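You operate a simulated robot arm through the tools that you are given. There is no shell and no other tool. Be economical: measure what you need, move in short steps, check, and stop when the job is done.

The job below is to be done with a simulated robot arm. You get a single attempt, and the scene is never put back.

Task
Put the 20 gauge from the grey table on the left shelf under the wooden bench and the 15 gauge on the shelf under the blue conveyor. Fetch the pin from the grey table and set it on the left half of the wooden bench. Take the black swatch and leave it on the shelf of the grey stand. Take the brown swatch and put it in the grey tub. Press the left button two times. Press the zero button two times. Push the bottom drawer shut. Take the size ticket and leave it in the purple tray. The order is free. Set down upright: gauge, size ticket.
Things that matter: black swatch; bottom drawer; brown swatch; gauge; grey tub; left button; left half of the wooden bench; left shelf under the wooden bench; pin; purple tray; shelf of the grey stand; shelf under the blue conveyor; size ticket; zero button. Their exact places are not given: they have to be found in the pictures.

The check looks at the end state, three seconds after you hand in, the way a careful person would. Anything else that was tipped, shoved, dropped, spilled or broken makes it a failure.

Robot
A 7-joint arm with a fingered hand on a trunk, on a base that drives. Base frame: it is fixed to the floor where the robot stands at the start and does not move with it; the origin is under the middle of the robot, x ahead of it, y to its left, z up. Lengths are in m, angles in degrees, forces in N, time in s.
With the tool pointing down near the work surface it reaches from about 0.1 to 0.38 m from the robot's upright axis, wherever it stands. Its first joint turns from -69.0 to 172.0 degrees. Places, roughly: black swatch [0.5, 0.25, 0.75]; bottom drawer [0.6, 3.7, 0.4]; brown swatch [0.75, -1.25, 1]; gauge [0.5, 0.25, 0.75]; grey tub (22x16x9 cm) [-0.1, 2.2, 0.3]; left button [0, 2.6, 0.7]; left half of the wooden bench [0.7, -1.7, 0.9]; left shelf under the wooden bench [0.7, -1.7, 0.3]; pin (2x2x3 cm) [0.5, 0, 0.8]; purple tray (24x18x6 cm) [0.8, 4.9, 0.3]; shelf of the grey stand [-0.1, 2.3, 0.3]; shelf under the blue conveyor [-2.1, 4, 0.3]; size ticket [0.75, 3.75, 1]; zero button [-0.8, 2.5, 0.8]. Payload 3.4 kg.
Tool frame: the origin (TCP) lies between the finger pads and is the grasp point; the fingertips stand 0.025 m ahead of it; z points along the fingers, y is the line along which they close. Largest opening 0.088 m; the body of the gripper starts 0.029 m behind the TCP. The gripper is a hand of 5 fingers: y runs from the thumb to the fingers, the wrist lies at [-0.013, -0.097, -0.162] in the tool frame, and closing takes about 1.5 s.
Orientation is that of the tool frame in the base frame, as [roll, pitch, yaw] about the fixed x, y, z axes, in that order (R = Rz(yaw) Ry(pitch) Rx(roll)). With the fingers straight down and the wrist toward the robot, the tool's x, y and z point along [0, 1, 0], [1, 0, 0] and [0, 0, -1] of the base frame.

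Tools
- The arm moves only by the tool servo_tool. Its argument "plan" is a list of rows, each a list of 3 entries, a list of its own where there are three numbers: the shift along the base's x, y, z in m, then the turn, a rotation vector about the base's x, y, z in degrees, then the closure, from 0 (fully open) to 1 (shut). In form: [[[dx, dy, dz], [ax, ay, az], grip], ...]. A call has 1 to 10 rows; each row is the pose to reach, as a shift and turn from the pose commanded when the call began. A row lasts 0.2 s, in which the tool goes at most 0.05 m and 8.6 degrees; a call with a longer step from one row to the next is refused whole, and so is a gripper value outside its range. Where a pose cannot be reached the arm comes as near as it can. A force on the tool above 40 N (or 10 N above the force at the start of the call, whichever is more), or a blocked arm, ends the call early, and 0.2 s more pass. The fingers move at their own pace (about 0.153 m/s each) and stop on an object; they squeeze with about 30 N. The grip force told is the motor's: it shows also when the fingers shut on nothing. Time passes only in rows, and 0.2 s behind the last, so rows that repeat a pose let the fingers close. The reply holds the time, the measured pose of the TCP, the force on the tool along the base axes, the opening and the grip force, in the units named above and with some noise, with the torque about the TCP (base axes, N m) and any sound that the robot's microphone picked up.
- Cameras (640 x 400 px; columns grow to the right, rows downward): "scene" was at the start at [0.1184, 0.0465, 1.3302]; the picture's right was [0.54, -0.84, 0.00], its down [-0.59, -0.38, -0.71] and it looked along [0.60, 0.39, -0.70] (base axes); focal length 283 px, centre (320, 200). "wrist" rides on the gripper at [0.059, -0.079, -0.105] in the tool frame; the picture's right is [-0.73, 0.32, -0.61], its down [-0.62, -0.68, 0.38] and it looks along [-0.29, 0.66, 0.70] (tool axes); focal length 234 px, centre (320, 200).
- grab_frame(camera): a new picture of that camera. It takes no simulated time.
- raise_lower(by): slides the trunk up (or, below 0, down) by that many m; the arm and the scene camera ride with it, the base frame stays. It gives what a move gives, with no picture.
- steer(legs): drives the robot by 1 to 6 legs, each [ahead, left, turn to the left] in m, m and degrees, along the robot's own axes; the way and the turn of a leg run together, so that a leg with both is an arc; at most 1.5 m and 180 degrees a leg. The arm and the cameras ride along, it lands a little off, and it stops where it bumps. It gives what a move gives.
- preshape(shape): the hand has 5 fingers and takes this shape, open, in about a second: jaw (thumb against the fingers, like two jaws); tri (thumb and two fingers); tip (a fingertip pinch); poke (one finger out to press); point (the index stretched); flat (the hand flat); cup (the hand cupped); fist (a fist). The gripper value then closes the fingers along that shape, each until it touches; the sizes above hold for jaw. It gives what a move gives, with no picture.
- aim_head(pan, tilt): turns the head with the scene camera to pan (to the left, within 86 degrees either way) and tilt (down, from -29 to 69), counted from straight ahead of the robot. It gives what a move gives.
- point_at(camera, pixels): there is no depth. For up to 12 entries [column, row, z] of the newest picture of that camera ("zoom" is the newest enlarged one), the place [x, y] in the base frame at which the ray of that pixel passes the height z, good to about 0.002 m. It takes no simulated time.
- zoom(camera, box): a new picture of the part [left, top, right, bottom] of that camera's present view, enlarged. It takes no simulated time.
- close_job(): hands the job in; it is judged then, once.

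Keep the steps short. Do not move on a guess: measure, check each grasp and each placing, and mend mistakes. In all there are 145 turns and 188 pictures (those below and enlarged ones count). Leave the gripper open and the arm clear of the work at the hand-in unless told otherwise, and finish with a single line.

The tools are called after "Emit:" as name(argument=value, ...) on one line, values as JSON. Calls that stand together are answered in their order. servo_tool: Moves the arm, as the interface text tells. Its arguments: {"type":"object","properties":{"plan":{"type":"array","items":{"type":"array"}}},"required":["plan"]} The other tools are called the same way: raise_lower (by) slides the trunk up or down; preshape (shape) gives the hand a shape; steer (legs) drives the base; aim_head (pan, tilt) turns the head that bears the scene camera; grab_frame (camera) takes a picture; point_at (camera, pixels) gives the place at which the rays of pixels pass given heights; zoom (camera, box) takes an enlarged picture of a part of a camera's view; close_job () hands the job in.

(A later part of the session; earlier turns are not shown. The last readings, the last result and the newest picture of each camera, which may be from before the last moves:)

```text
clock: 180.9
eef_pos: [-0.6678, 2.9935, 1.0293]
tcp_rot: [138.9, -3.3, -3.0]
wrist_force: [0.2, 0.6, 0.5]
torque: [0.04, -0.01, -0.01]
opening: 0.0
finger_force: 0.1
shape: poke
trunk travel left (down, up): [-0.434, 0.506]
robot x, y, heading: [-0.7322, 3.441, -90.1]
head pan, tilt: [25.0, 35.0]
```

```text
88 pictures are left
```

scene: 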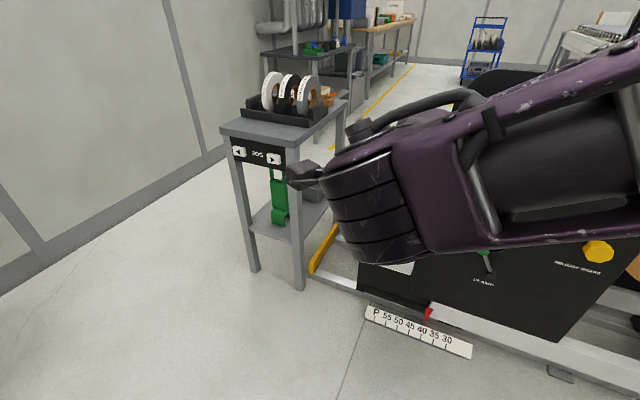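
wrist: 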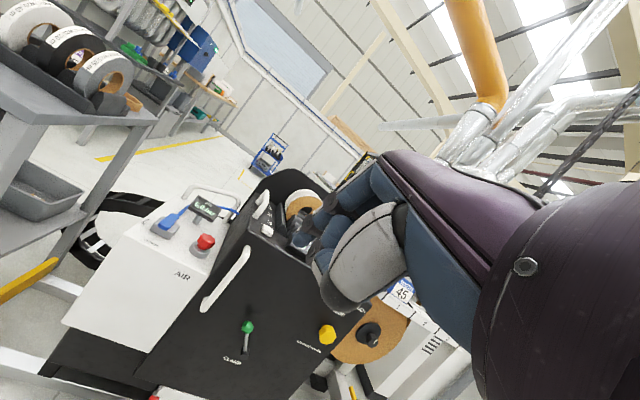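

Emit:
zoom(camera="wrist", box=[170, 170, 490, 370])

Emit:
steer(legs=[[0, -0.3, 0]])

Emit:
grab_frame(camera="wrist")

Emit:
grab_frame(camera="scene")

```text
2.00 times, centred on (330, 270) of wrist
```

zoom: 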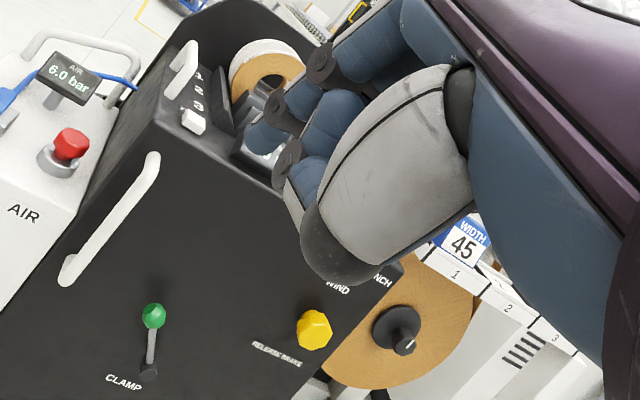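

```text
clock: 182.9
eef_pos: [-0.9701, 2.995, 1.0289]
tcp_rot: [139.1, -3.3, -3.1]
wrist_force: [0.0, -0.1, 0.4]
torque: [-0.01, -0.01, 0.05]
opening: 0.0
finger_force: 0.1
shape: poke
trunk travel left (down, up): [-0.434, 0.506]
robot x, y, heading: [-1.0341, 3.444, -90.1]
head pan, tilt: [25.0, 35.0]
```

```text
86 pictures are left
```

wrist: 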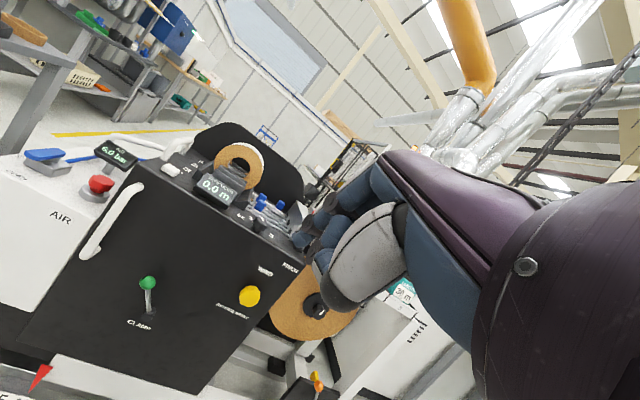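

```text
85 pictures are left
```

scene: 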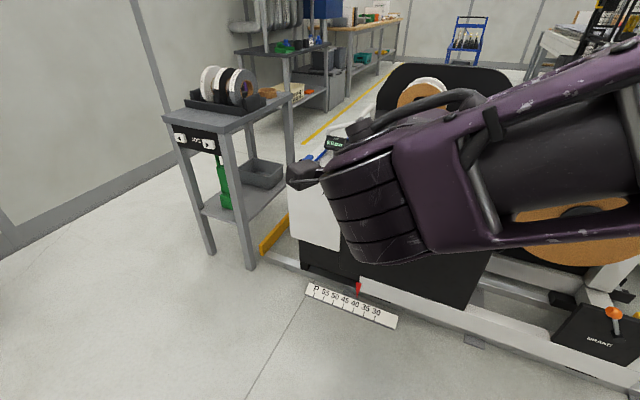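

Emit:
zoom(camera="wrist", box=[150, 120, 330, 280])

```text
2.50 times, centred on (240, 200) of wrist
```

zoom: 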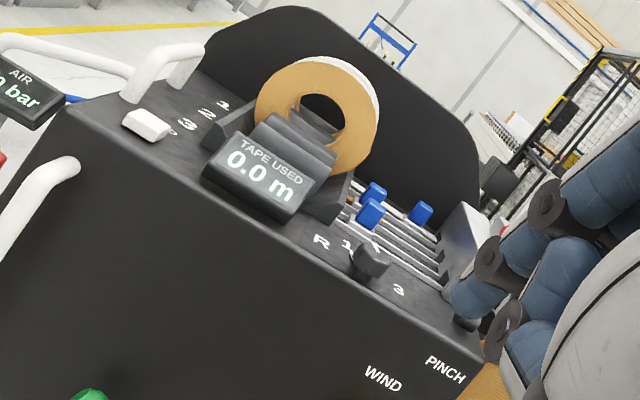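

A counter "TAPE USED 0.0 m" and a white button are on the machine's top. I look closer from above.

Emit:
point_at(camera="zoom", pixels=[[147, 125, 0.8], [147, 125, 0.85], [220, 210, 0.8], [480, 350, 0.8]])

Emit:
servo_tool(plan=[[[0.0, 0.0, 0.04], [8, 0, 0], 0], [[0.0, 0.0, 0.08], [16, 0, 0], 0], [[0.0, 0.0, 0.1], [24, 0, 0], 0], [[0.0, 0.0, 0.1], [32, 0, 0], 0]])

Emit:
steer(legs=[[0.25, 0.1, 0]])

Emit:
grab_frame(camera="wrist")

```text
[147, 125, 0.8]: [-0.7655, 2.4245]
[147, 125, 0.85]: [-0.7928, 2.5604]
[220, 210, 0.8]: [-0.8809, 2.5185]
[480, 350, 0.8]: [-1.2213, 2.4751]
```

```text
clock: 183.9
eef_pos: [-0.9687, 2.996, 1.1291]
tcp_rot: [171.0, -1.2, -4.1]
wrist_force: [-0.6, 0.1, 0.3]
torque: [0.03, 0.0, 0.0]
opening: 0.0
finger_force: 0.0
shape: poke
trunk travel left (down, up): [-0.434, 0.506]
robot x, y, heading: [-1.0321, 3.446, -90.2]
head pan, tilt: [25.0, 35.0]
```

```text
clock: 185.8
eef_pos: [-0.8685, 2.7441, 1.1285]
tcp_rot: [171.0, -1.2, -4.2]
wrist_force: [-0.2, -0.2, -0.3]
torque: [0.01, -0.02, 0.0]
opening: 0.0
finger_force: 0.0
shape: poke
trunk travel left (down, up): [-0.434, 0.506]
robot x, y, heading: [-0.9334, 3.1914, -90.1]
head pan, tilt: [25.0, 35.0]
```

```text
83 pictures are left
```

wrist: 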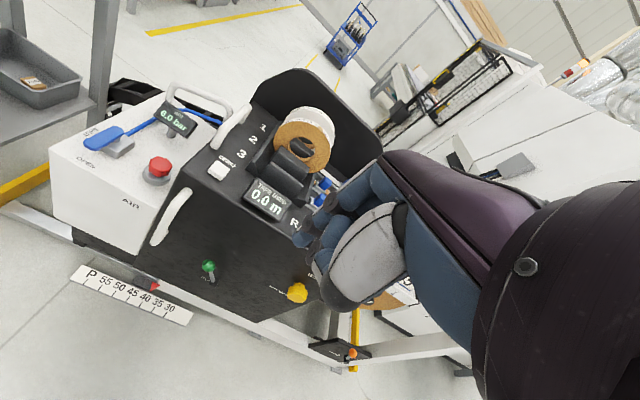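

Emit:
zoom(camera="wrist", box=[170, 100, 330, 220])

Emit:
point_at(camera="wrist", pixels=[[218, 169, 0.8], [218, 169, 0.82], [218, 169, 0.84], [218, 169, 0.86], [182, 184, 0.8], [182, 184, 0.84]])

Emit:
aim_head(pan=35, tilt=45)

Emit:
grab_frame(camera="scene")

```text
3.33 times, centred on (250, 160) of wrist
```

zoom: 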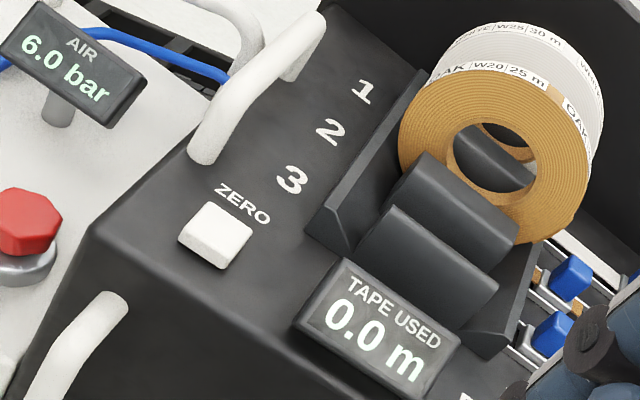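

```text
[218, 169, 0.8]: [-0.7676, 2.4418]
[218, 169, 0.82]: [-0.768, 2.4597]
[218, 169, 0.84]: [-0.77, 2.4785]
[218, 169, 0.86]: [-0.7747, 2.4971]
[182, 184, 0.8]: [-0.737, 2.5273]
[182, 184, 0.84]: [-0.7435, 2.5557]
```

```text
clock: 186.5
eef_pos: [-0.8691, 2.7443, 1.1296]
tcp_rot: [170.8, -1.1, -4.2]
wrist_force: [-0.4, 0.3, -0.3]
torque: [0.03, -0.02, 0.01]
opening: 0.0001
finger_force: 0.0
shape: poke
trunk travel left (down, up): [-0.434, 0.506]
robot x, y, heading: [-0.9334, 3.1943, -90.3]
head pan, tilt: [35.0, 45.0]
```

```text
81 pictures are left
```

scene: 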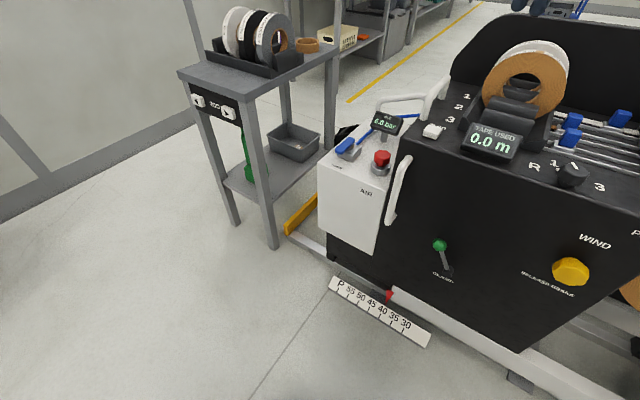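

Emit:
point_at(camera="scene", pixels=[[432, 131, 0.8], [432, 131, 0.82], [432, 131, 0.84], [432, 131, 0.86]])

Emit:
point_at(camera="wrist", pixels=[[300, 247, 1.1], [305, 232, 1.1], [300, 247, 1.12]])

```text
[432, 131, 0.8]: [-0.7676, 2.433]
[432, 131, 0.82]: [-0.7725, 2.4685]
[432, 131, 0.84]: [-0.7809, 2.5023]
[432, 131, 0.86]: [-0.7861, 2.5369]
```

```text
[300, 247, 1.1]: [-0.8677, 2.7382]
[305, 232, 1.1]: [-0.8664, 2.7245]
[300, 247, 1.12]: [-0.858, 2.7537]
```

The ZERO button top is at (-0.769, 2.451, 0.81). I check the neighbouring display and handle clearance.

Emit:
point_at(camera="wrist", pixels=[[242, 199, 0.81], [257, 178, 0.83], [291, 205, 0.83], [230, 148, 0.81], [215, 147, 0.81], [231, 141, 0.81], [262, 165, 0.81], [182, 184, 0.81]])

Emit:
point_at(camera="scene", pixels=[[462, 150, 0.81], [477, 124, 0.83], [510, 160, 0.81], [418, 122, 0.81], [422, 128, 0.81], [460, 130, 0.81], [404, 152, 0.81]])

Emit:
zoom(camera="scene", box=[360, 60, 560, 180])

```text
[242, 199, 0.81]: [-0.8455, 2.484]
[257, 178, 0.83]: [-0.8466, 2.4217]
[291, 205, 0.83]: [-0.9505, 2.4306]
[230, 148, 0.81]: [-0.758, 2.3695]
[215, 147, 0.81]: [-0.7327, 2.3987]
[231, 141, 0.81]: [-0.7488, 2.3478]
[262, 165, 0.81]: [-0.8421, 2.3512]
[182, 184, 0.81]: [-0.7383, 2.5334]
```

```text
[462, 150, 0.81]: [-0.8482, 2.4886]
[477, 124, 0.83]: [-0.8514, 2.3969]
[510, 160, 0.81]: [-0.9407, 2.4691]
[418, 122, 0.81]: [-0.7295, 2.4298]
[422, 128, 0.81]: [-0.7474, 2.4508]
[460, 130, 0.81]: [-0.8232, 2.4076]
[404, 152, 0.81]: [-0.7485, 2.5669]
```

```text
3.20 times, centred on (460, 120) of scene
```

zoom: 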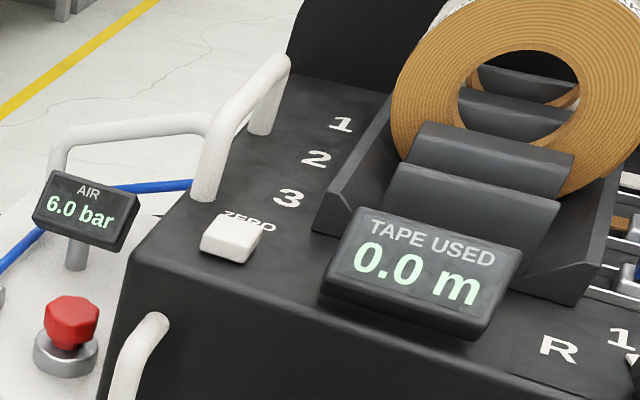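

Emit:
point_at(camera="scene", pixels=[[329, 288, 0.05], [425, 346, 0.05], [329, 288, 0.15], [425, 346, 0.15], [520, 375, 0.05]])

Emit:
steer(legs=[[0.19, 0.09, 0]])

Emit:
servo_tool(plan=[[[0.0, -0.03, -0.04], [0, 0, 0], 0], [[0.0, -0.06, -0.09], [0, 0, 0], 0], [[0.0, -0.09, -0.13], [0, 0, 0], 0], [[0, -0.1, -0.16], [-5, 0, 0], 0], [[0, -0.1, -0.18], [-10, 0, 0], 0]])

Emit:
grab_frame(camera="wrist")

Emit:
grab_frame(camera="scene")

```text
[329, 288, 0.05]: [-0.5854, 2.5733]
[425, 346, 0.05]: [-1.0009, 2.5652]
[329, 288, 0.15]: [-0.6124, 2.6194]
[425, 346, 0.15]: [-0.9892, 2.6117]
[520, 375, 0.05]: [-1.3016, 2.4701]
```

```text
clock: 188.2
eef_pos: [-0.7813, 2.5552, 1.1287]
tcp_rot: [171.0, -1.2, -4.5]
wrist_force: [-0.3, -0.9, 0.3]
torque: [0.0, 0.03, 0.01]
opening: 0.0
finger_force: 0.1
shape: poke
trunk travel left (down, up): [-0.434, 0.506]
robot x, y, heading: [-0.8424, 3.0035, -90.5]
head pan, tilt: [35.0, 45.0]
```

```text
refused: row 2 steps farther than a row can; nothing moved
```

```text
79 pictures are left
```

wrist: 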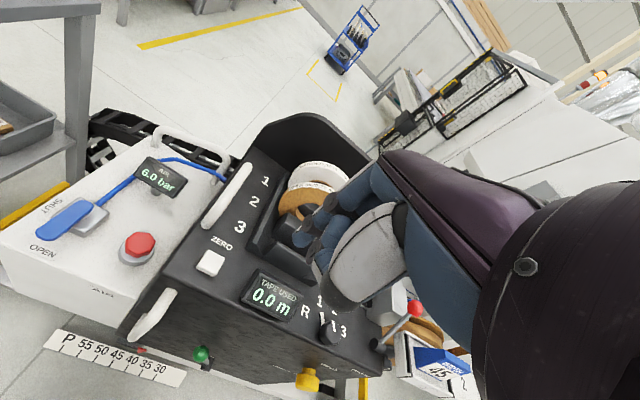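

```text
78 pictures are left
```

scene: 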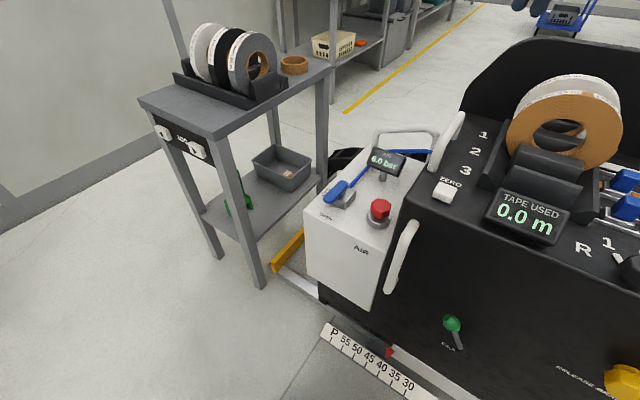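

TCP is at (-0.781, 2.555, 1.129). I move to hover above the ZERO button in smaller rows.

Emit:
servo_tool(plan=[[[0.0, -0.02, -0.04], [0, 0, 0], 0], [[0.0, -0.04, -0.08], [0, 0, 0], 0], [[0.0, -0.06, -0.12], [0, 0, 0], 0], [[0.0, -0.08, -0.16], [0, 0, 0], 0], [[0.0, -0.095, -0.2], [-4, 0, 0], 0], [[0.0, -0.095, -0.23], [-8, 0, 0], 0]])

Emit:
grab_frame(camera="wrist")

Emit:
grab_frame(camera="scene")

```text
clock: 189.6
eef_pos: [-0.7826, 2.4595, 0.8974]
tcp_rot: [162.8, -1.9, -4.2]
wrist_force: [0.3, 0.1, -0.3]
torque: [-0.04, -0.01, 0.01]
opening: 0.0001
finger_force: 0.1
shape: poke
trunk travel left (down, up): [-0.434, 0.506]
robot x, y, heading: [-0.8423, 3.0067, -90.4]
head pan, tilt: [35.0, 45.0]
```

```text
77 pictures are left
```

wrist: 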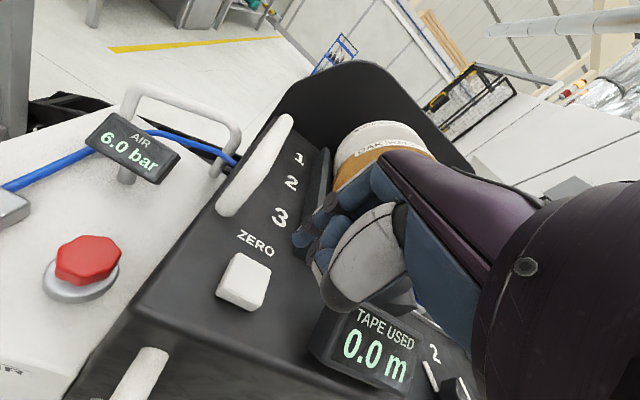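

```text
76 pictures are left
```

scene: 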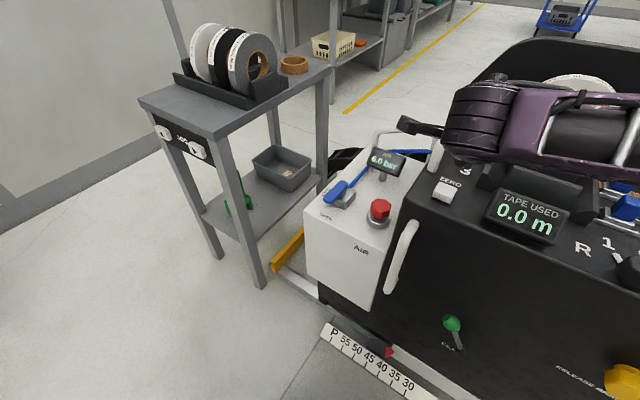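

Emit:
point_at(camera="wrist", pixels=[[246, 278, 0.8], [246, 278, 0.81], [246, 278, 0.82], [298, 238, 0.86], [298, 238, 0.87], [298, 238, 0.88]])

Emit:
point_at(camera="scene", pixels=[[444, 188, 0.8], [444, 188, 0.81], [444, 188, 0.82]])

```text
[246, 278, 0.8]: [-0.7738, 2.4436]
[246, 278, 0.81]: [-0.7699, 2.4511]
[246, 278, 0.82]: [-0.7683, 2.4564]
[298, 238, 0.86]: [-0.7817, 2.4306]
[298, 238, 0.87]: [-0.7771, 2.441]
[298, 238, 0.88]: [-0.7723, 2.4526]
```

```text
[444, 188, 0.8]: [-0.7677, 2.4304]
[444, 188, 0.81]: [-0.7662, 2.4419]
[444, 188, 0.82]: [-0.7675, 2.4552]
```

Button at (-0.768, 2.453, 0.818); tip at about (-0.775, 2.446, 0.872). I lower to 1.5 cm above and check clearance.

Emit:
servo_tool(plan=[[[0.006, 0.006, -0.015], [0, 0, 0], 0], [[0.006, 0.006, -0.038], [0, 0, 0], 0]])

Emit:
zoom(camera="wrist", box=[200, 140, 400, 300])

Emit:
zoom(camera="scene", box=[380, 100, 580, 260])

```text
clock: 190.2
eef_pos: [-0.7762, 2.4667, 0.8592]
tcp_rot: [163.0, -1.9, -4.1]
wrist_force: [0.2, 0.0, -0.7]
torque: [-0.02, -0.01, 0.04]
opening: 0.0
finger_force: 0.1
shape: poke
trunk travel left (down, up): [-0.434, 0.506]
robot x, y, heading: [-0.8419, 3.0014, -90.5]
head pan, tilt: [35.0, 45.0]
```

```text
2.50 times, centred on (300, 220) of wrist
```

zoom: 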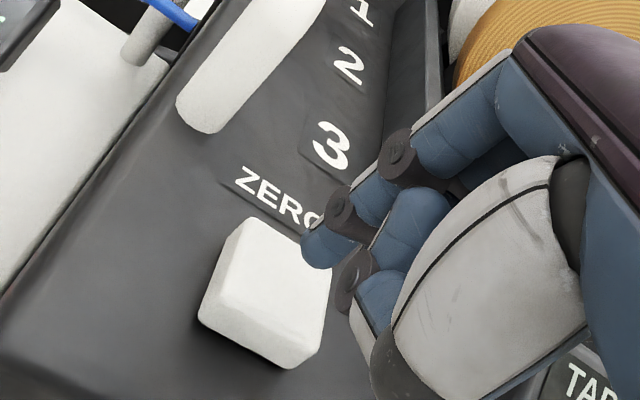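

```text
2.50 times, centred on (480, 180) of scene
```

zoom: 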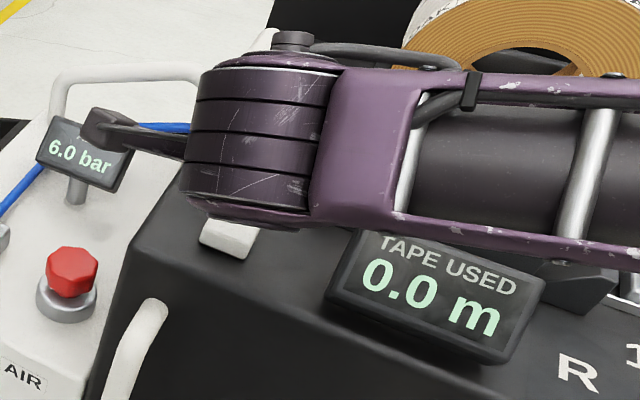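

Emit:
servo_tool(plan=[[[0, 0, -0.006], [0, 0, 0], 0], [[0, 0, -0.011], [0, 0, 0], 0], [[0, 0, -0.015], [0, 0, 0], 0], [[0, 0, -0.019], [0, 0, 0], 0]])

Emit:
zoom(camera="wrist", box=[200, 140, 400, 300])

```text
clock: 191.2
eef_pos: [-0.7751, 2.4672, 0.8427]
tcp_rot: [162.8, -1.7, -4.3]
wrist_force: [-0.7, 1.0, 0.3]
torque: [-0.01, 0.03, 0.01]
opening: 0.0002
finger_force: 0.0
shape: poke
trunk travel left (down, up): [-0.434, 0.506]
robot x, y, heading: [-0.8431, 3.007, -90.4]
head pan, tilt: [35.0, 45.0]
```

```text
2.50 times, centred on (300, 220) of wrist
```

zoom: 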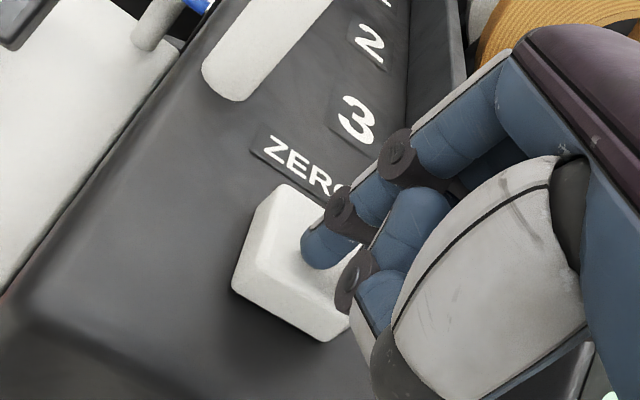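

The tip is right over the button. Continue down.

Emit:
servo_tool(plan=[[[0, 0, -0.004], [0, 0, 0], 0], [[0, 0, -0.008], [0, 0, 0], 0], [[0, 0, -0.011], [0, 0, 0], 0]])

```text
clock: 192.0
eef_pos: [-0.7769, 2.4679, 0.8344]
tcp_rot: [162.6, -1.9, -4.2]
wrist_force: [-1.1, -2.5, 16.8]
torque: [-0.2, 0.2, 0.06]
opening: 0.0
finger_force: 0.0
shape: poke
trunk travel left (down, up): [-0.434, 0.506]
robot x, y, heading: [-0.8442, 3.0001, -90.6]
head pan, tilt: [35.0, 45.0]
heard: click
```

Click: first ZERO press. Up 2.5 cm, then press again.

Emit:
servo_tool(plan=[[[0, 0, 0.01], [0, 0, 0], 0], [[0, 0, 0.025], [0, 0, 0], 0], [[0, 0, 0.025], [0, 0, 0], 0]])

Emit:
servo_tool(plan=[[[0, 0, -0.01], [0, 0, 0], 0], [[0, 0, -0.016], [0, 0, 0], 0], [[0, 0, -0.02], [0, 0, 0], 0], [[0, 0, -0.024], [0, 0, 0], 0]])

Emit:
servo_tool(plan=[[[0, 0, 0.02], [0, 0, 0], 0], [[0, 0.0, 0.06], [0, 0, 0], 0], [[0, 0.02, 0.1], [0, 0, 0], 0], [[0, 0.05, 0.13], [0, 0, 0], 0]])

Emit:
grab_frame(camera="wrist")

```text
clock: 192.8
eef_pos: [-0.7768, 2.4672, 0.855]
tcp_rot: [163.1, -1.9, -4.3]
wrist_force: [0.1, 0.3, -0.3]
torque: [0.03, 0.03, 0.01]
opening: 0.0
finger_force: 0.2
shape: poke
trunk travel left (down, up): [-0.434, 0.506]
robot x, y, heading: [-0.844, 3.0012, -90.6]
head pan, tilt: [35.0, 45.0]
```

```text
clock: 193.8
eef_pos: [-0.7769, 2.4687, 0.835]
tcp_rot: [162.7, -1.8, -4.3]
wrist_force: [-1.2, -2.1, 13.3]
torque: [-0.07, 0.15, 0.02]
opening: 0.0001
finger_force: 0.1
shape: poke
trunk travel left (down, up): [-0.434, 0.506]
robot x, y, heading: [-0.842, 3.0023, -90.4]
head pan, tilt: [35.0, 45.0]
heard: click
```

```text
clock: 194.8
eef_pos: [-0.7759, 2.5191, 0.9618]
tcp_rot: [162.9, -1.8, -4.2]
wrist_force: [-0.8, 0.7, -0.6]
torque: [-0.02, 0.01, -0.01]
opening: 0.0
finger_force: 0.2
shape: poke
trunk travel left (down, up): [-0.434, 0.506]
robot x, y, heading: [-0.8408, 3.0023, -90.7]
head pan, tilt: [35.0, 45.0]
```

```text
72 pictures are left
```

wrist: 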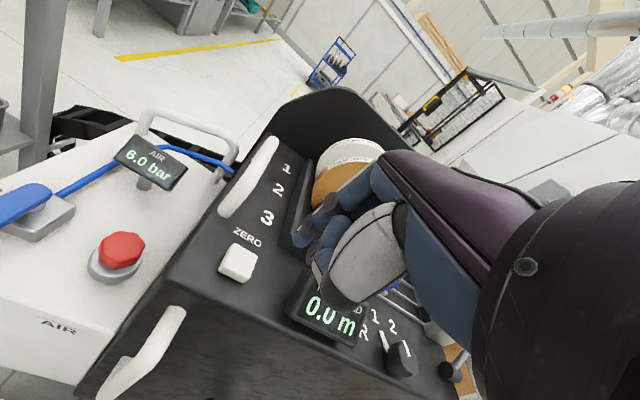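

Both ZERO presses are done. Next the drawer cabinet: back off, turn to face +x and drive toward it.

Emit:
steer(legs=[[-0.6, 0, 0], [0, 0, 90], [0.6, 0.15, 0]])

Emit:
preshape(shape="jaw")

Emit:
aim_head(pan=12, tilt=20)

Emit:
grab_frame(camera="scene")

Emit:
grab_frame(camera="wrist")

```text
clock: 205.0
eef_pos: [0.2403, 3.826, 0.9604]
tcp_rot: [163.1, -1.8, 86.3]
wrist_force: [-0.1, 0.8, -0.4]
torque: [0.03, -0.01, 0.04]
opening: 0.0002
finger_force: 0.0
shape: poke
trunk travel left (down, up): [-0.434, 0.506]
robot x, y, heading: [-0.2448, 3.7488, 0.1]
head pan, tilt: [35.0, 45.0]
```

```text
clock: 205.9
eef_pos: [0.2391, 3.8246, 0.962]
tcp_rot: [163.0, -1.8, 86.4]
wrist_force: [-0.6, 0.3, 0.2]
torque: [-0.01, 0.01, 0.01]
opening: 0.088
finger_force: 0.0
shape: jaw
trunk travel left (down, up): [-0.434, 0.506]
robot x, y, heading: [-0.2455, 3.7532, 0.3]
head pan, tilt: [35.0, 45.0]
```

```text
clock: 206.8
eef_pos: [0.2389, 3.825, 0.9621]
tcp_rot: [163.0, -1.9, 86.4]
wrist_force: [-0.1, 0.2, 0.1]
torque: [-0.03, -0.02, 0.0]
opening: 0.0881
finger_force: 0.1
shape: jaw
trunk travel left (down, up): [-0.434, 0.506]
robot x, y, heading: [-0.248, 3.7502, 0.3]
head pan, tilt: [12.0, 20.0]
```

```text
71 pictures are left
```

scene: 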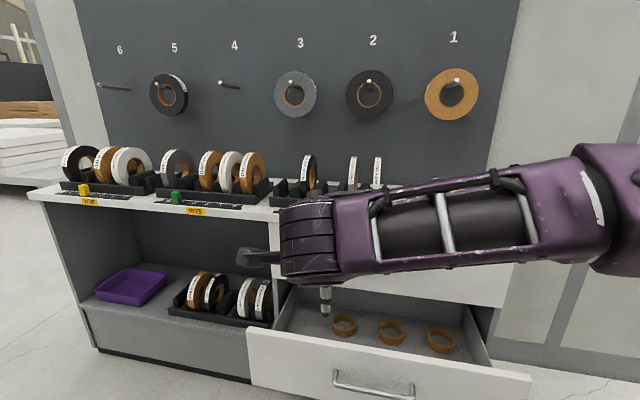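

```text
70 pictures are left
```

wrist: 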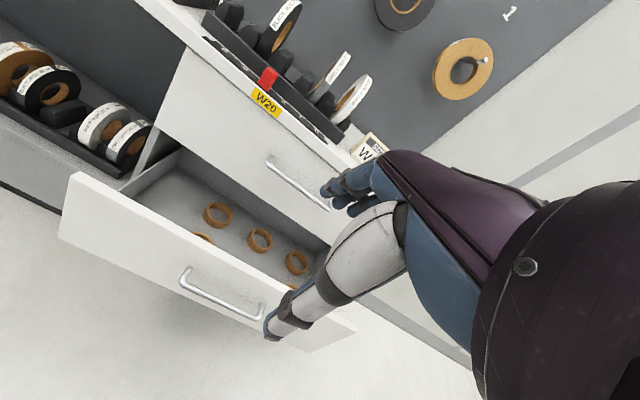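

The bottom drawer stands open; purple tray is at lower left. A ticket shows near (370,148) in the wrist view; I shift the base right and look.

Emit:
steer(legs=[[0, -0.25, 0]])

Emit:
grab_frame(camera="wrist")

Emit:
zoom(camera="wrist", box=[180, 40, 380, 190])

Emit:
grab_frame(camera="scene")

```text
clock: 208.7
eef_pos: [0.2397, 3.5751, 0.9608]
tcp_rot: [163.0, -1.9, 86.3]
wrist_force: [0.2, 0.3, -0.7]
torque: [0.02, 0.01, 0.03]
opening: 0.0879
finger_force: 0.0
shape: jaw
trunk travel left (down, up): [-0.434, 0.506]
robot x, y, heading: [-0.2489, 3.4994, 0.1]
head pan, tilt: [12.0, 20.0]
```

```text
69 pictures are left
```

wrist: 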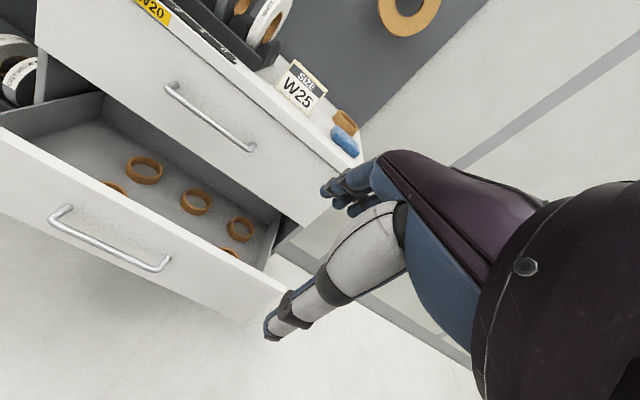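

```text
2.67 times, centred on (280, 115) of wrist
```

zoom: 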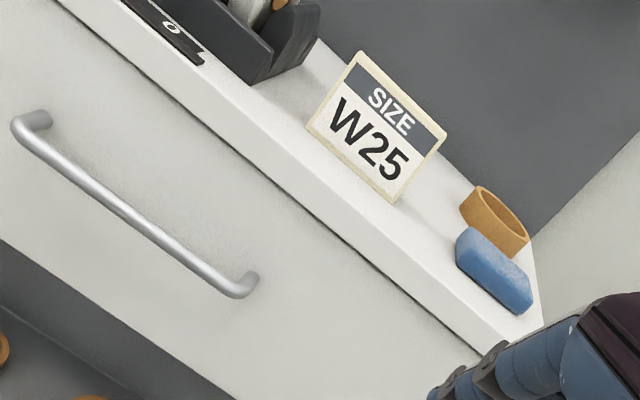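

```text
67 pictures are left
```

scene: 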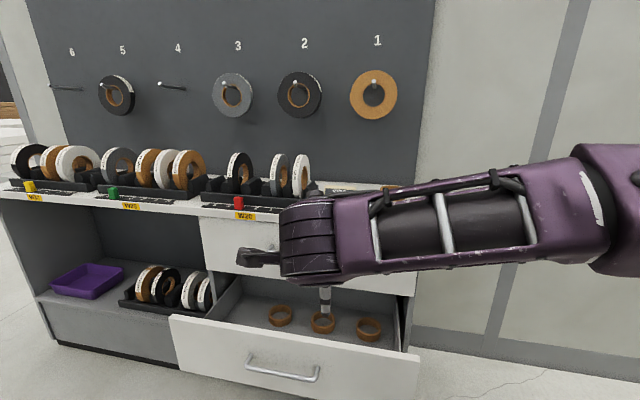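

The ticket reads SIZE W25 and stands near the right end of the cabinet top. I measure it and the drawer from both views.

Emit:
point_at(camera="wrist", pixels=[[165, 265, 0.25], [165, 265, 0.35], [60, 213, 0.25], [60, 213, 0.35], [287, 289, 0.35], [287, 289, 0.45], [250, 150, 0.65], [250, 150, 0.75]])

Emit:
point_at(camera="scene", pixels=[[318, 376, 0.25], [318, 376, 0.35], [250, 360, 0.25], [250, 360, 0.35], [420, 358, 0.35], [420, 358, 0.45], [172, 316, 0.35], [172, 316, 0.45], [60, 290, 0.35], [123, 265, 0.4], [200, 210, 0.9]])

Emit:
point_at(camera="zoom", pixels=[[308, 128, 0.9], [390, 203, 0.9], [445, 135, 0.97], [362, 52, 0.97], [515, 312, 0.9], [462, 262, 0.9], [255, 85, 0.9], [470, 345, 0.9]])

```text
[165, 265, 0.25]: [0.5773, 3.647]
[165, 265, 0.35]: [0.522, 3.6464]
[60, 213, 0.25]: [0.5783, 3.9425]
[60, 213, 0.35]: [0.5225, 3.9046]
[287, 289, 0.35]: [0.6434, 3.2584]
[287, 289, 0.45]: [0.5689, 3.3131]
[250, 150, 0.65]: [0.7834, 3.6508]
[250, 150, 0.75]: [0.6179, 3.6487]
```

```text
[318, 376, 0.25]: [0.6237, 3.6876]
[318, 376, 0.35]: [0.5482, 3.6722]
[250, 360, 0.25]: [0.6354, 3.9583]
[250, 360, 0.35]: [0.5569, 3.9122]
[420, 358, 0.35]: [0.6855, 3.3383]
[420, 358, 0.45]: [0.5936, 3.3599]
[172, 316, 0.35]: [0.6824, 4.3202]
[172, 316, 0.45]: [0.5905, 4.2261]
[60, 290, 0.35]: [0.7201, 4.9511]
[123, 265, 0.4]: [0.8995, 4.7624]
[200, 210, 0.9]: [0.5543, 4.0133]
```

```text
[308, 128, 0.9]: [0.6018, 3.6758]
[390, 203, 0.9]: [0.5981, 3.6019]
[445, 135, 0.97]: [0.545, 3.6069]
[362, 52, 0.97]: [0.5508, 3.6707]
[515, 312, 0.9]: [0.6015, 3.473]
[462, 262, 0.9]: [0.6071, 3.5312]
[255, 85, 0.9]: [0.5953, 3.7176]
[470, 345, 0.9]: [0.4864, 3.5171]
```

The drawer front is at x≈0.46, z≈0.35–0.59, y≈3.38–4.13. I make a fist, lower it and tilt forward to push the drawer at its middle.

Emit:
preshape(shape="fist")

Emit:
raise_lower(by=-0.4)

Emit:
servo_tool(plan=[[[0.0, 0, 0], [0, -8, 0], 0], [[0, 0, 0], [0, -16, 0], 0], [[0, 0, 0], [0, -24, 0], 0], [[0, 0, 0], [0, -32, 0], 0], [[0, 0, 0], [0, -40, 0], 0]])

Emit:
steer(legs=[[0, 0.2, 0]])

Emit:
grab_frame(camera="wrist")

Emit:
aim_head(pan=25, tilt=30)

Emit:
grab_frame(camera="scene")

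```text
clock: 209.6
eef_pos: [0.2395, 3.5751, 0.9609]
tcp_rot: [163.1, -1.9, 86.3]
wrist_force: [0.0, -0.3, -0.9]
torque: [0.02, 0.01, 0.01]
opening: 0.0
finger_force: 0.1
shape: fist
trunk travel left (down, up): [-0.434, 0.506]
robot x, y, heading: [-0.2472, 3.5041, -0.1]
head pan, tilt: [12.0, 20.0]
```

```text
clock: 213.4
eef_pos: [0.2406, 3.5759, 0.561]
tcp_rot: [163.0, -1.8, 86.2]
wrist_force: [-0.1, -0.3, 0.0]
torque: [0.01, 0.0, 0.03]
opening: 0.0
finger_force: 0.0
shape: fist
trunk travel left (down, up): [-0.034, 0.906]
robot x, y, heading: [-0.2468, 3.5036, 0.2]
head pan, tilt: [12.0, 20.0]
```

```text
clock: 214.6
eef_pos: [0.2394, 3.5744, 0.5615]
tcp_rot: [122.8, -3.8, 88.4]
wrist_force: [0.0, 0.2, -0.1]
torque: [0.02, -0.01, 0.01]
opening: 0.0
finger_force: 0.0
shape: fist
trunk travel left (down, up): [-0.034, 0.906]
robot x, y, heading: [-0.2465, 3.5019, 0.2]
head pan, tilt: [12.0, 20.0]
```

```text
clock: 216.2
eef_pos: [0.239, 3.7703, 0.5624]
tcp_rot: [122.9, -3.8, 88.2]
wrist_force: [0.9, 0.3, -1.3]
torque: [-0.01, 0.03, -0.01]
opening: 0.0002
finger_force: 0.1
shape: fist
trunk travel left (down, up): [-0.034, 0.906]
robot x, y, heading: [-0.2489, 3.6984, 0.1]
head pan, tilt: [12.0, 20.0]
```

```text
66 pictures are left
```

wrist: 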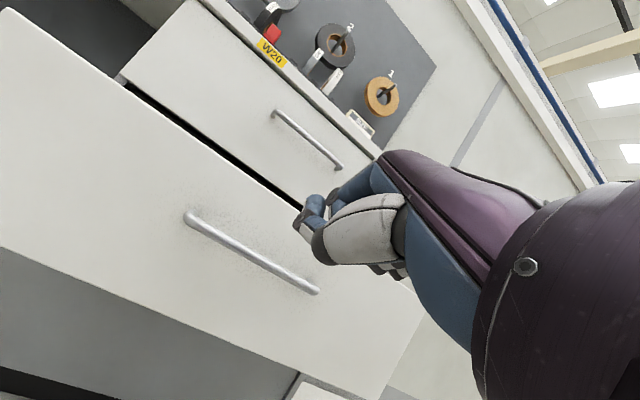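

```text
clock: 216.9
eef_pos: [0.2406, 3.7718, 0.5613]
tcp_rot: [122.8, -3.8, 88.4]
wrist_force: [-0.4, 0.5, -0.6]
torque: [0.0, 0.03, 0.02]
opening: 0.0
finger_force: 0.0
shape: fist
trunk travel left (down, up): [-0.034, 0.906]
robot x, y, heading: [-0.2463, 3.6994, -0.0]
head pan, tilt: [25.0, 30.0]
```

```text
65 pictures are left
```

scene: 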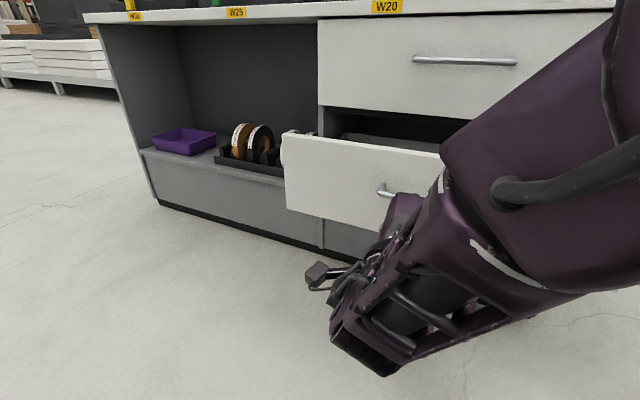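

Emit:
point_at(camera="scene", pixels=[[380, 192, 0.45], [380, 192, 0.5], [380, 192, 0.4], [286, 136, 0.5], [286, 136, 0.55], [286, 207, 0.3], [286, 207, 0.35], [322, 250, 0.0]])

Emit:
point_at(camera="wrist", pixels=[[186, 218, 0.4], [186, 218, 0.45], [186, 218, 0.5], [318, 292, 0.4], [318, 292, 0.45], [318, 292, 0.5], [270, 190, 0.5], [270, 190, 0.55]])

```text
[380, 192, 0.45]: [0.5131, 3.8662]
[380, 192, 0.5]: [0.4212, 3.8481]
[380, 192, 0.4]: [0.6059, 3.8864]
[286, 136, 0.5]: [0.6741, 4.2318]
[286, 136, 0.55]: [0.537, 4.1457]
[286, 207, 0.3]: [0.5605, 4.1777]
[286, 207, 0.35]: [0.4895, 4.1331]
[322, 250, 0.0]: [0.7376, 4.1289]
```

```text
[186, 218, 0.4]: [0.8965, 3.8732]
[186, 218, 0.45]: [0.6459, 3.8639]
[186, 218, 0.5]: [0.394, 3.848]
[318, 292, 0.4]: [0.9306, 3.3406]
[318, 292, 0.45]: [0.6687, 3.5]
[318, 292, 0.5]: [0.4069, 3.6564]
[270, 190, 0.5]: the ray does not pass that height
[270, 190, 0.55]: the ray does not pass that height
```

Handle at z≈0.49, x≈0.435. I lower 3 cm more so the fist meets the handle/front squarely, then drive slowly forward.

Emit:
raise_lower(by=-0.03)

Emit:
steer(legs=[[0.14, 0, 0]])

Emit:
steer(legs=[[0.1, 0, 0]])

Emit:
grab_frame(camera="scene")

Emit:
grab_frame(camera="wrist")

```text
clock: 217.7
eef_pos: [0.2389, 3.7709, 0.5313]
tcp_rot: [122.9, -3.8, 88.1]
wrist_force: [0.3, -0.5, -1.1]
torque: [0.01, 0.03, 0.03]
opening: 0.0
finger_force: 0.1
shape: fist
trunk travel left (down, up): [-0.004, 0.936]
robot x, y, heading: [-0.2481, 3.6996, 0.3]
head pan, tilt: [25.0, 30.0]
```

```text
clock: 219.0
eef_pos: [0.3761, 3.7708, 0.5323]
tcp_rot: [122.9, -3.8, 88.2]
wrist_force: [-0.6, -0.4, 0.4]
torque: [0.0, 0.01, 0.03]
opening: 0.0
finger_force: 0.1
shape: fist
trunk travel left (down, up): [-0.004, 0.936]
robot x, y, heading: [-0.1077, 3.6992, -0.1]
head pan, tilt: [25.0, 30.0]
```

```text
clock: 220.1
eef_pos: [0.4764, 3.7687, 0.5315]
tcp_rot: [122.9, -3.8, 88.1]
wrist_force: [-0.8, 0.1, -0.4]
torque: [-0.01, 0.03, 0.0]
opening: 0.0
finger_force: 0.1
shape: fist
trunk travel left (down, up): [-0.004, 0.936]
robot x, y, heading: [-0.0096, 3.7029, 0.1]
head pan, tilt: [25.0, 30.0]
```

```text
64 pictures are left
```

scene: 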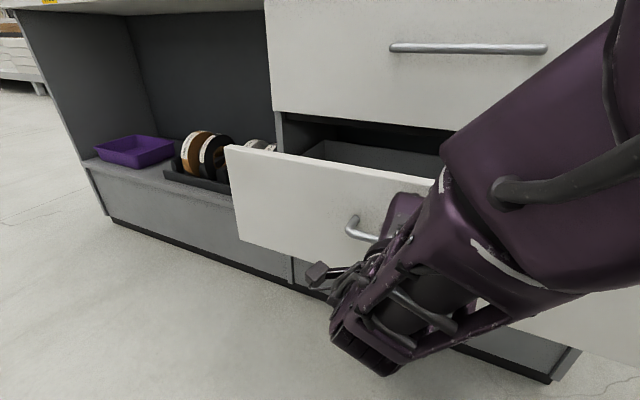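

```text
63 pictures are left
```

wrist: 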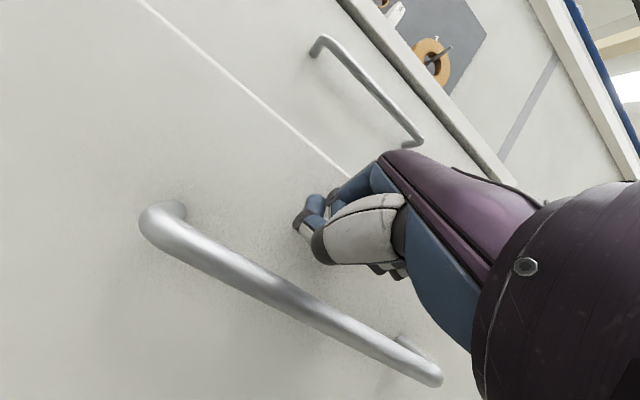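

Not yet touching; the fist is just above the handle, below the top edge. Continue.

Emit:
steer(legs=[[0.06, 0, 0]])

Emit:
steer(legs=[[0.06, 0, 0]])

Emit:
grab_frame(camera="wrist")

```text
clock: 221.1
eef_pos: [0.5361, 3.7711, 0.5311]
tcp_rot: [122.9, -3.7, 88.2]
wrist_force: [-0.2, 0.4, -0.1]
torque: [-0.03, -0.02, -0.03]
opening: 0.0004
finger_force: 0.0
shape: fist
trunk travel left (down, up): [-0.004, 0.936]
robot x, y, heading: [0.0516, 3.7012, 0.1]
head pan, tilt: [25.0, 30.0]
```

```text
clock: 222.1
eef_pos: [0.5954, 3.7717, 0.5313]
tcp_rot: [122.9, -3.7, 88.3]
wrist_force: [0.2, 0.0, -1.0]
torque: [-0.01, 0.01, -0.01]
opening: 0.0
finger_force: 0.1
shape: fist
trunk travel left (down, up): [-0.004, 0.936]
robot x, y, heading: [0.1067, 3.6993, -0.1]
head pan, tilt: [25.0, 30.0]
```

```text
62 pictures are left
```

wrist: 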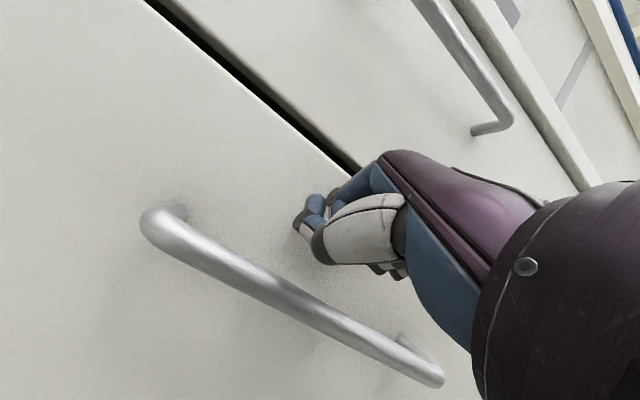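

The drawer moves along with the fist (handle stays in place in view). Continue.

Emit:
steer(legs=[[0.05, 0, 0]])

Emit:
steer(legs=[[0.04, 0, 0]])

Emit:
grab_frame(camera="wrist")

Emit:
grab_frame(camera="scene")

```text
clock: 223.0
eef_pos: [0.644, 3.7704, 0.5308]
tcp_rot: [122.9, -3.8, 88.2]
wrist_force: [-0.4, 0.4, -0.6]
torque: [0.0, 0.02, 0.0]
opening: 0.0001
finger_force: 0.1
shape: fist
trunk travel left (down, up): [-0.004, 0.936]
robot x, y, heading: [0.1607, 3.7008, 0.1]
head pan, tilt: [25.0, 30.0]
```

```text
clock: 223.8
eef_pos: [0.6591, 3.7705, 0.5277]
tcp_rot: [123.5, -3.3, 88.8]
wrist_force: [-25.9, -5.7, -1.1]
torque: [0.11, -0.48, 0.21]
opening: 0.0804
finger_force: 0.1
shape: fist
trunk travel left (down, up): [-0.004, 0.936]
robot x, y, heading: [0.1791, 3.6979, 0.1]
head pan, tilt: [25.0, 30.0]
stopped in leg 1: the force on the tool passed its limit at 72 N (the readings are from after the stop); the commanded pose is now the measured one
```

```text
61 pictures are left
```

wrist: 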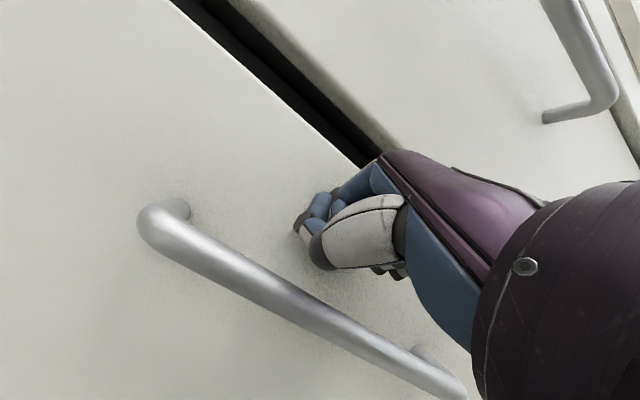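

```text
60 pictures are left
```

scene: 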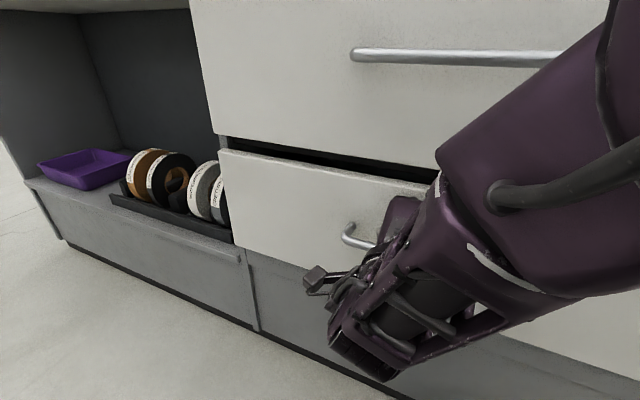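

A firm stop, and the drawer front lines up with the one above. I back off and verify.

Emit:
steer(legs=[[-0.3, 0, 0]])

Emit:
aim_head(pan=45, tilt=25)

Emit:
grab_frame(camera="scene")

Emit:
grab_frame(camera="wrist")

```text
clock: 225.9
eef_pos: [0.3605, 3.7725, 0.5269]
tcp_rot: [123.6, -3.4, 88.9]
wrist_force: [0.4, 0.5, -0.1]
torque: [0.05, 0.02, -0.01]
opening: 0.0002
finger_force: 0.1
shape: fist
trunk travel left (down, up): [-0.004, 0.936]
robot x, y, heading: [-0.1229, 3.6982, 0.1]
head pan, tilt: [25.0, 30.0]
```

```text
clock: 226.7
eef_pos: [0.3611, 3.7735, 0.5274]
tcp_rot: [123.6, -3.3, 88.7]
wrist_force: [0.3, 0.4, -0.2]
torque: [0.0, 0.02, 0.02]
opening: 0.0
finger_force: 0.1
shape: fist
trunk travel left (down, up): [-0.004, 0.936]
robot x, y, heading: [-0.1209, 3.6997, 0.3]
head pan, tilt: [45.0, 25.0]
```

```text
59 pictures are left
```

scene: 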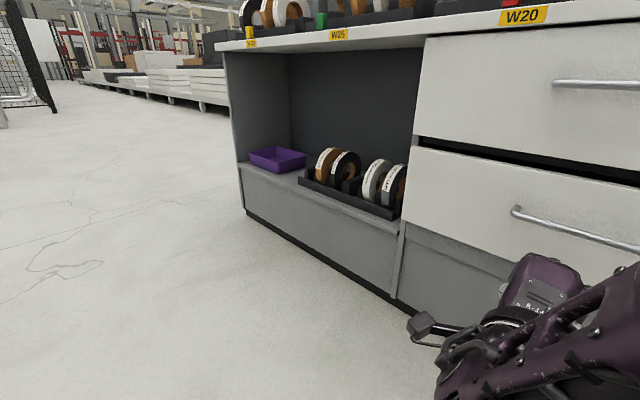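

```text
58 pictures are left
```

wrist: 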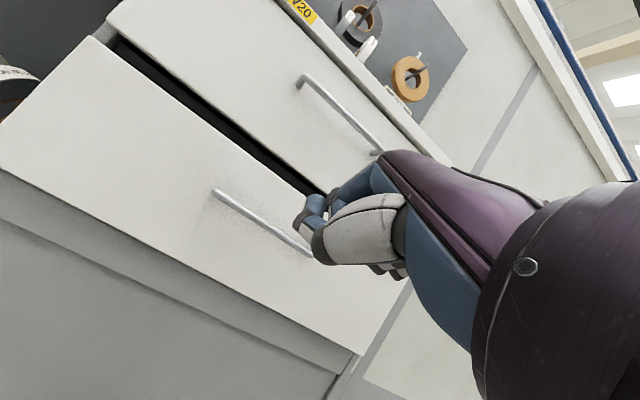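

Emit:
zoom(camera="scene", box=[370, 90, 470, 240])

Emit:
zoom(camera="wrist", box=[60, 0, 200, 90])

```text
2.67 times, centred on (420, 165) of scene
```

zoom: 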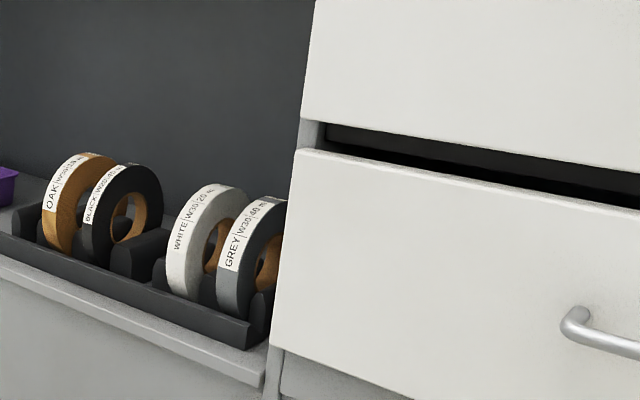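

```text
4.44 times, centred on (130, 45) of wrist
```

zoom: 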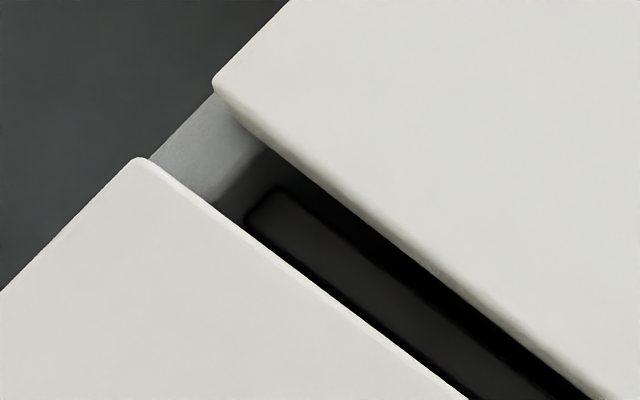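

The lower drawer may still be a few millimetres proud, since the fist's top could have met the upper drawer. I push again lower, on the handle.

Emit:
servo_tool(plan=[[[0.0, 0, -0.02], [0, 0, 0], 0], [[0.0, 0, -0.045], [0, 0, 0], 0]])

Emit:
steer(legs=[[0.2, 0, 0]])

Emit:
steer(legs=[[0.12, 0, 0]])

Emit:
grab_frame(camera="wrist")

```text
clock: 227.3
eef_pos: [0.3774, 3.7585, 0.5201]
tcp_rot: [122.7, -6.5, 87.7]
wrist_force: [1.2, -0.1, 0.4]
torque: [-0.01, -0.02, 0.0]
opening: 0.0
finger_force: 0.0
shape: fist
out of reach, approached as far as the arm can: row 2
trunk travel left (down, up): [-0.004, 0.936]
robot x, y, heading: [-0.1245, 3.6978, -0.1]
head pan, tilt: [45.0, 25.0]
```

```text
clock: 228.9
eef_pos: [0.5792, 3.754, 0.5158]
tcp_rot: [123.5, -6.5, 86.9]
wrist_force: [-0.5, 0.0, 0.3]
torque: [0.0, 0.0, 0.02]
opening: 0.0001
finger_force: 0.0
shape: fist
trunk travel left (down, up): [-0.004, 0.936]
robot x, y, heading: [0.0763, 3.7019, 0.0]
head pan, tilt: [45.0, 25.0]
```

```text
clock: 230.1
eef_pos: [0.6594, 3.7534, 0.5158]
tcp_rot: [123.9, -6.9, 87.1]
wrist_force: [-27.5, -2.9, -3.7]
torque: [0.0, -0.49, 0.26]
opening: 0.0806
finger_force: 0.0
shape: fist
trunk travel left (down, up): [-0.004, 0.936]
robot x, y, heading: [0.1646, 3.6996, 0.1]
head pan, tilt: [45.0, 25.0]
stopped in leg 1: the force on the tool passed its limit at 103 N (the readings are from after the stop); the commanded pose is now the measured one
```

```text
55 pictures are left
```

wrist: 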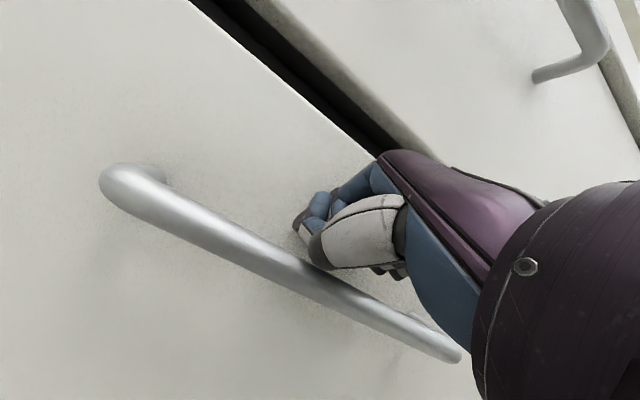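

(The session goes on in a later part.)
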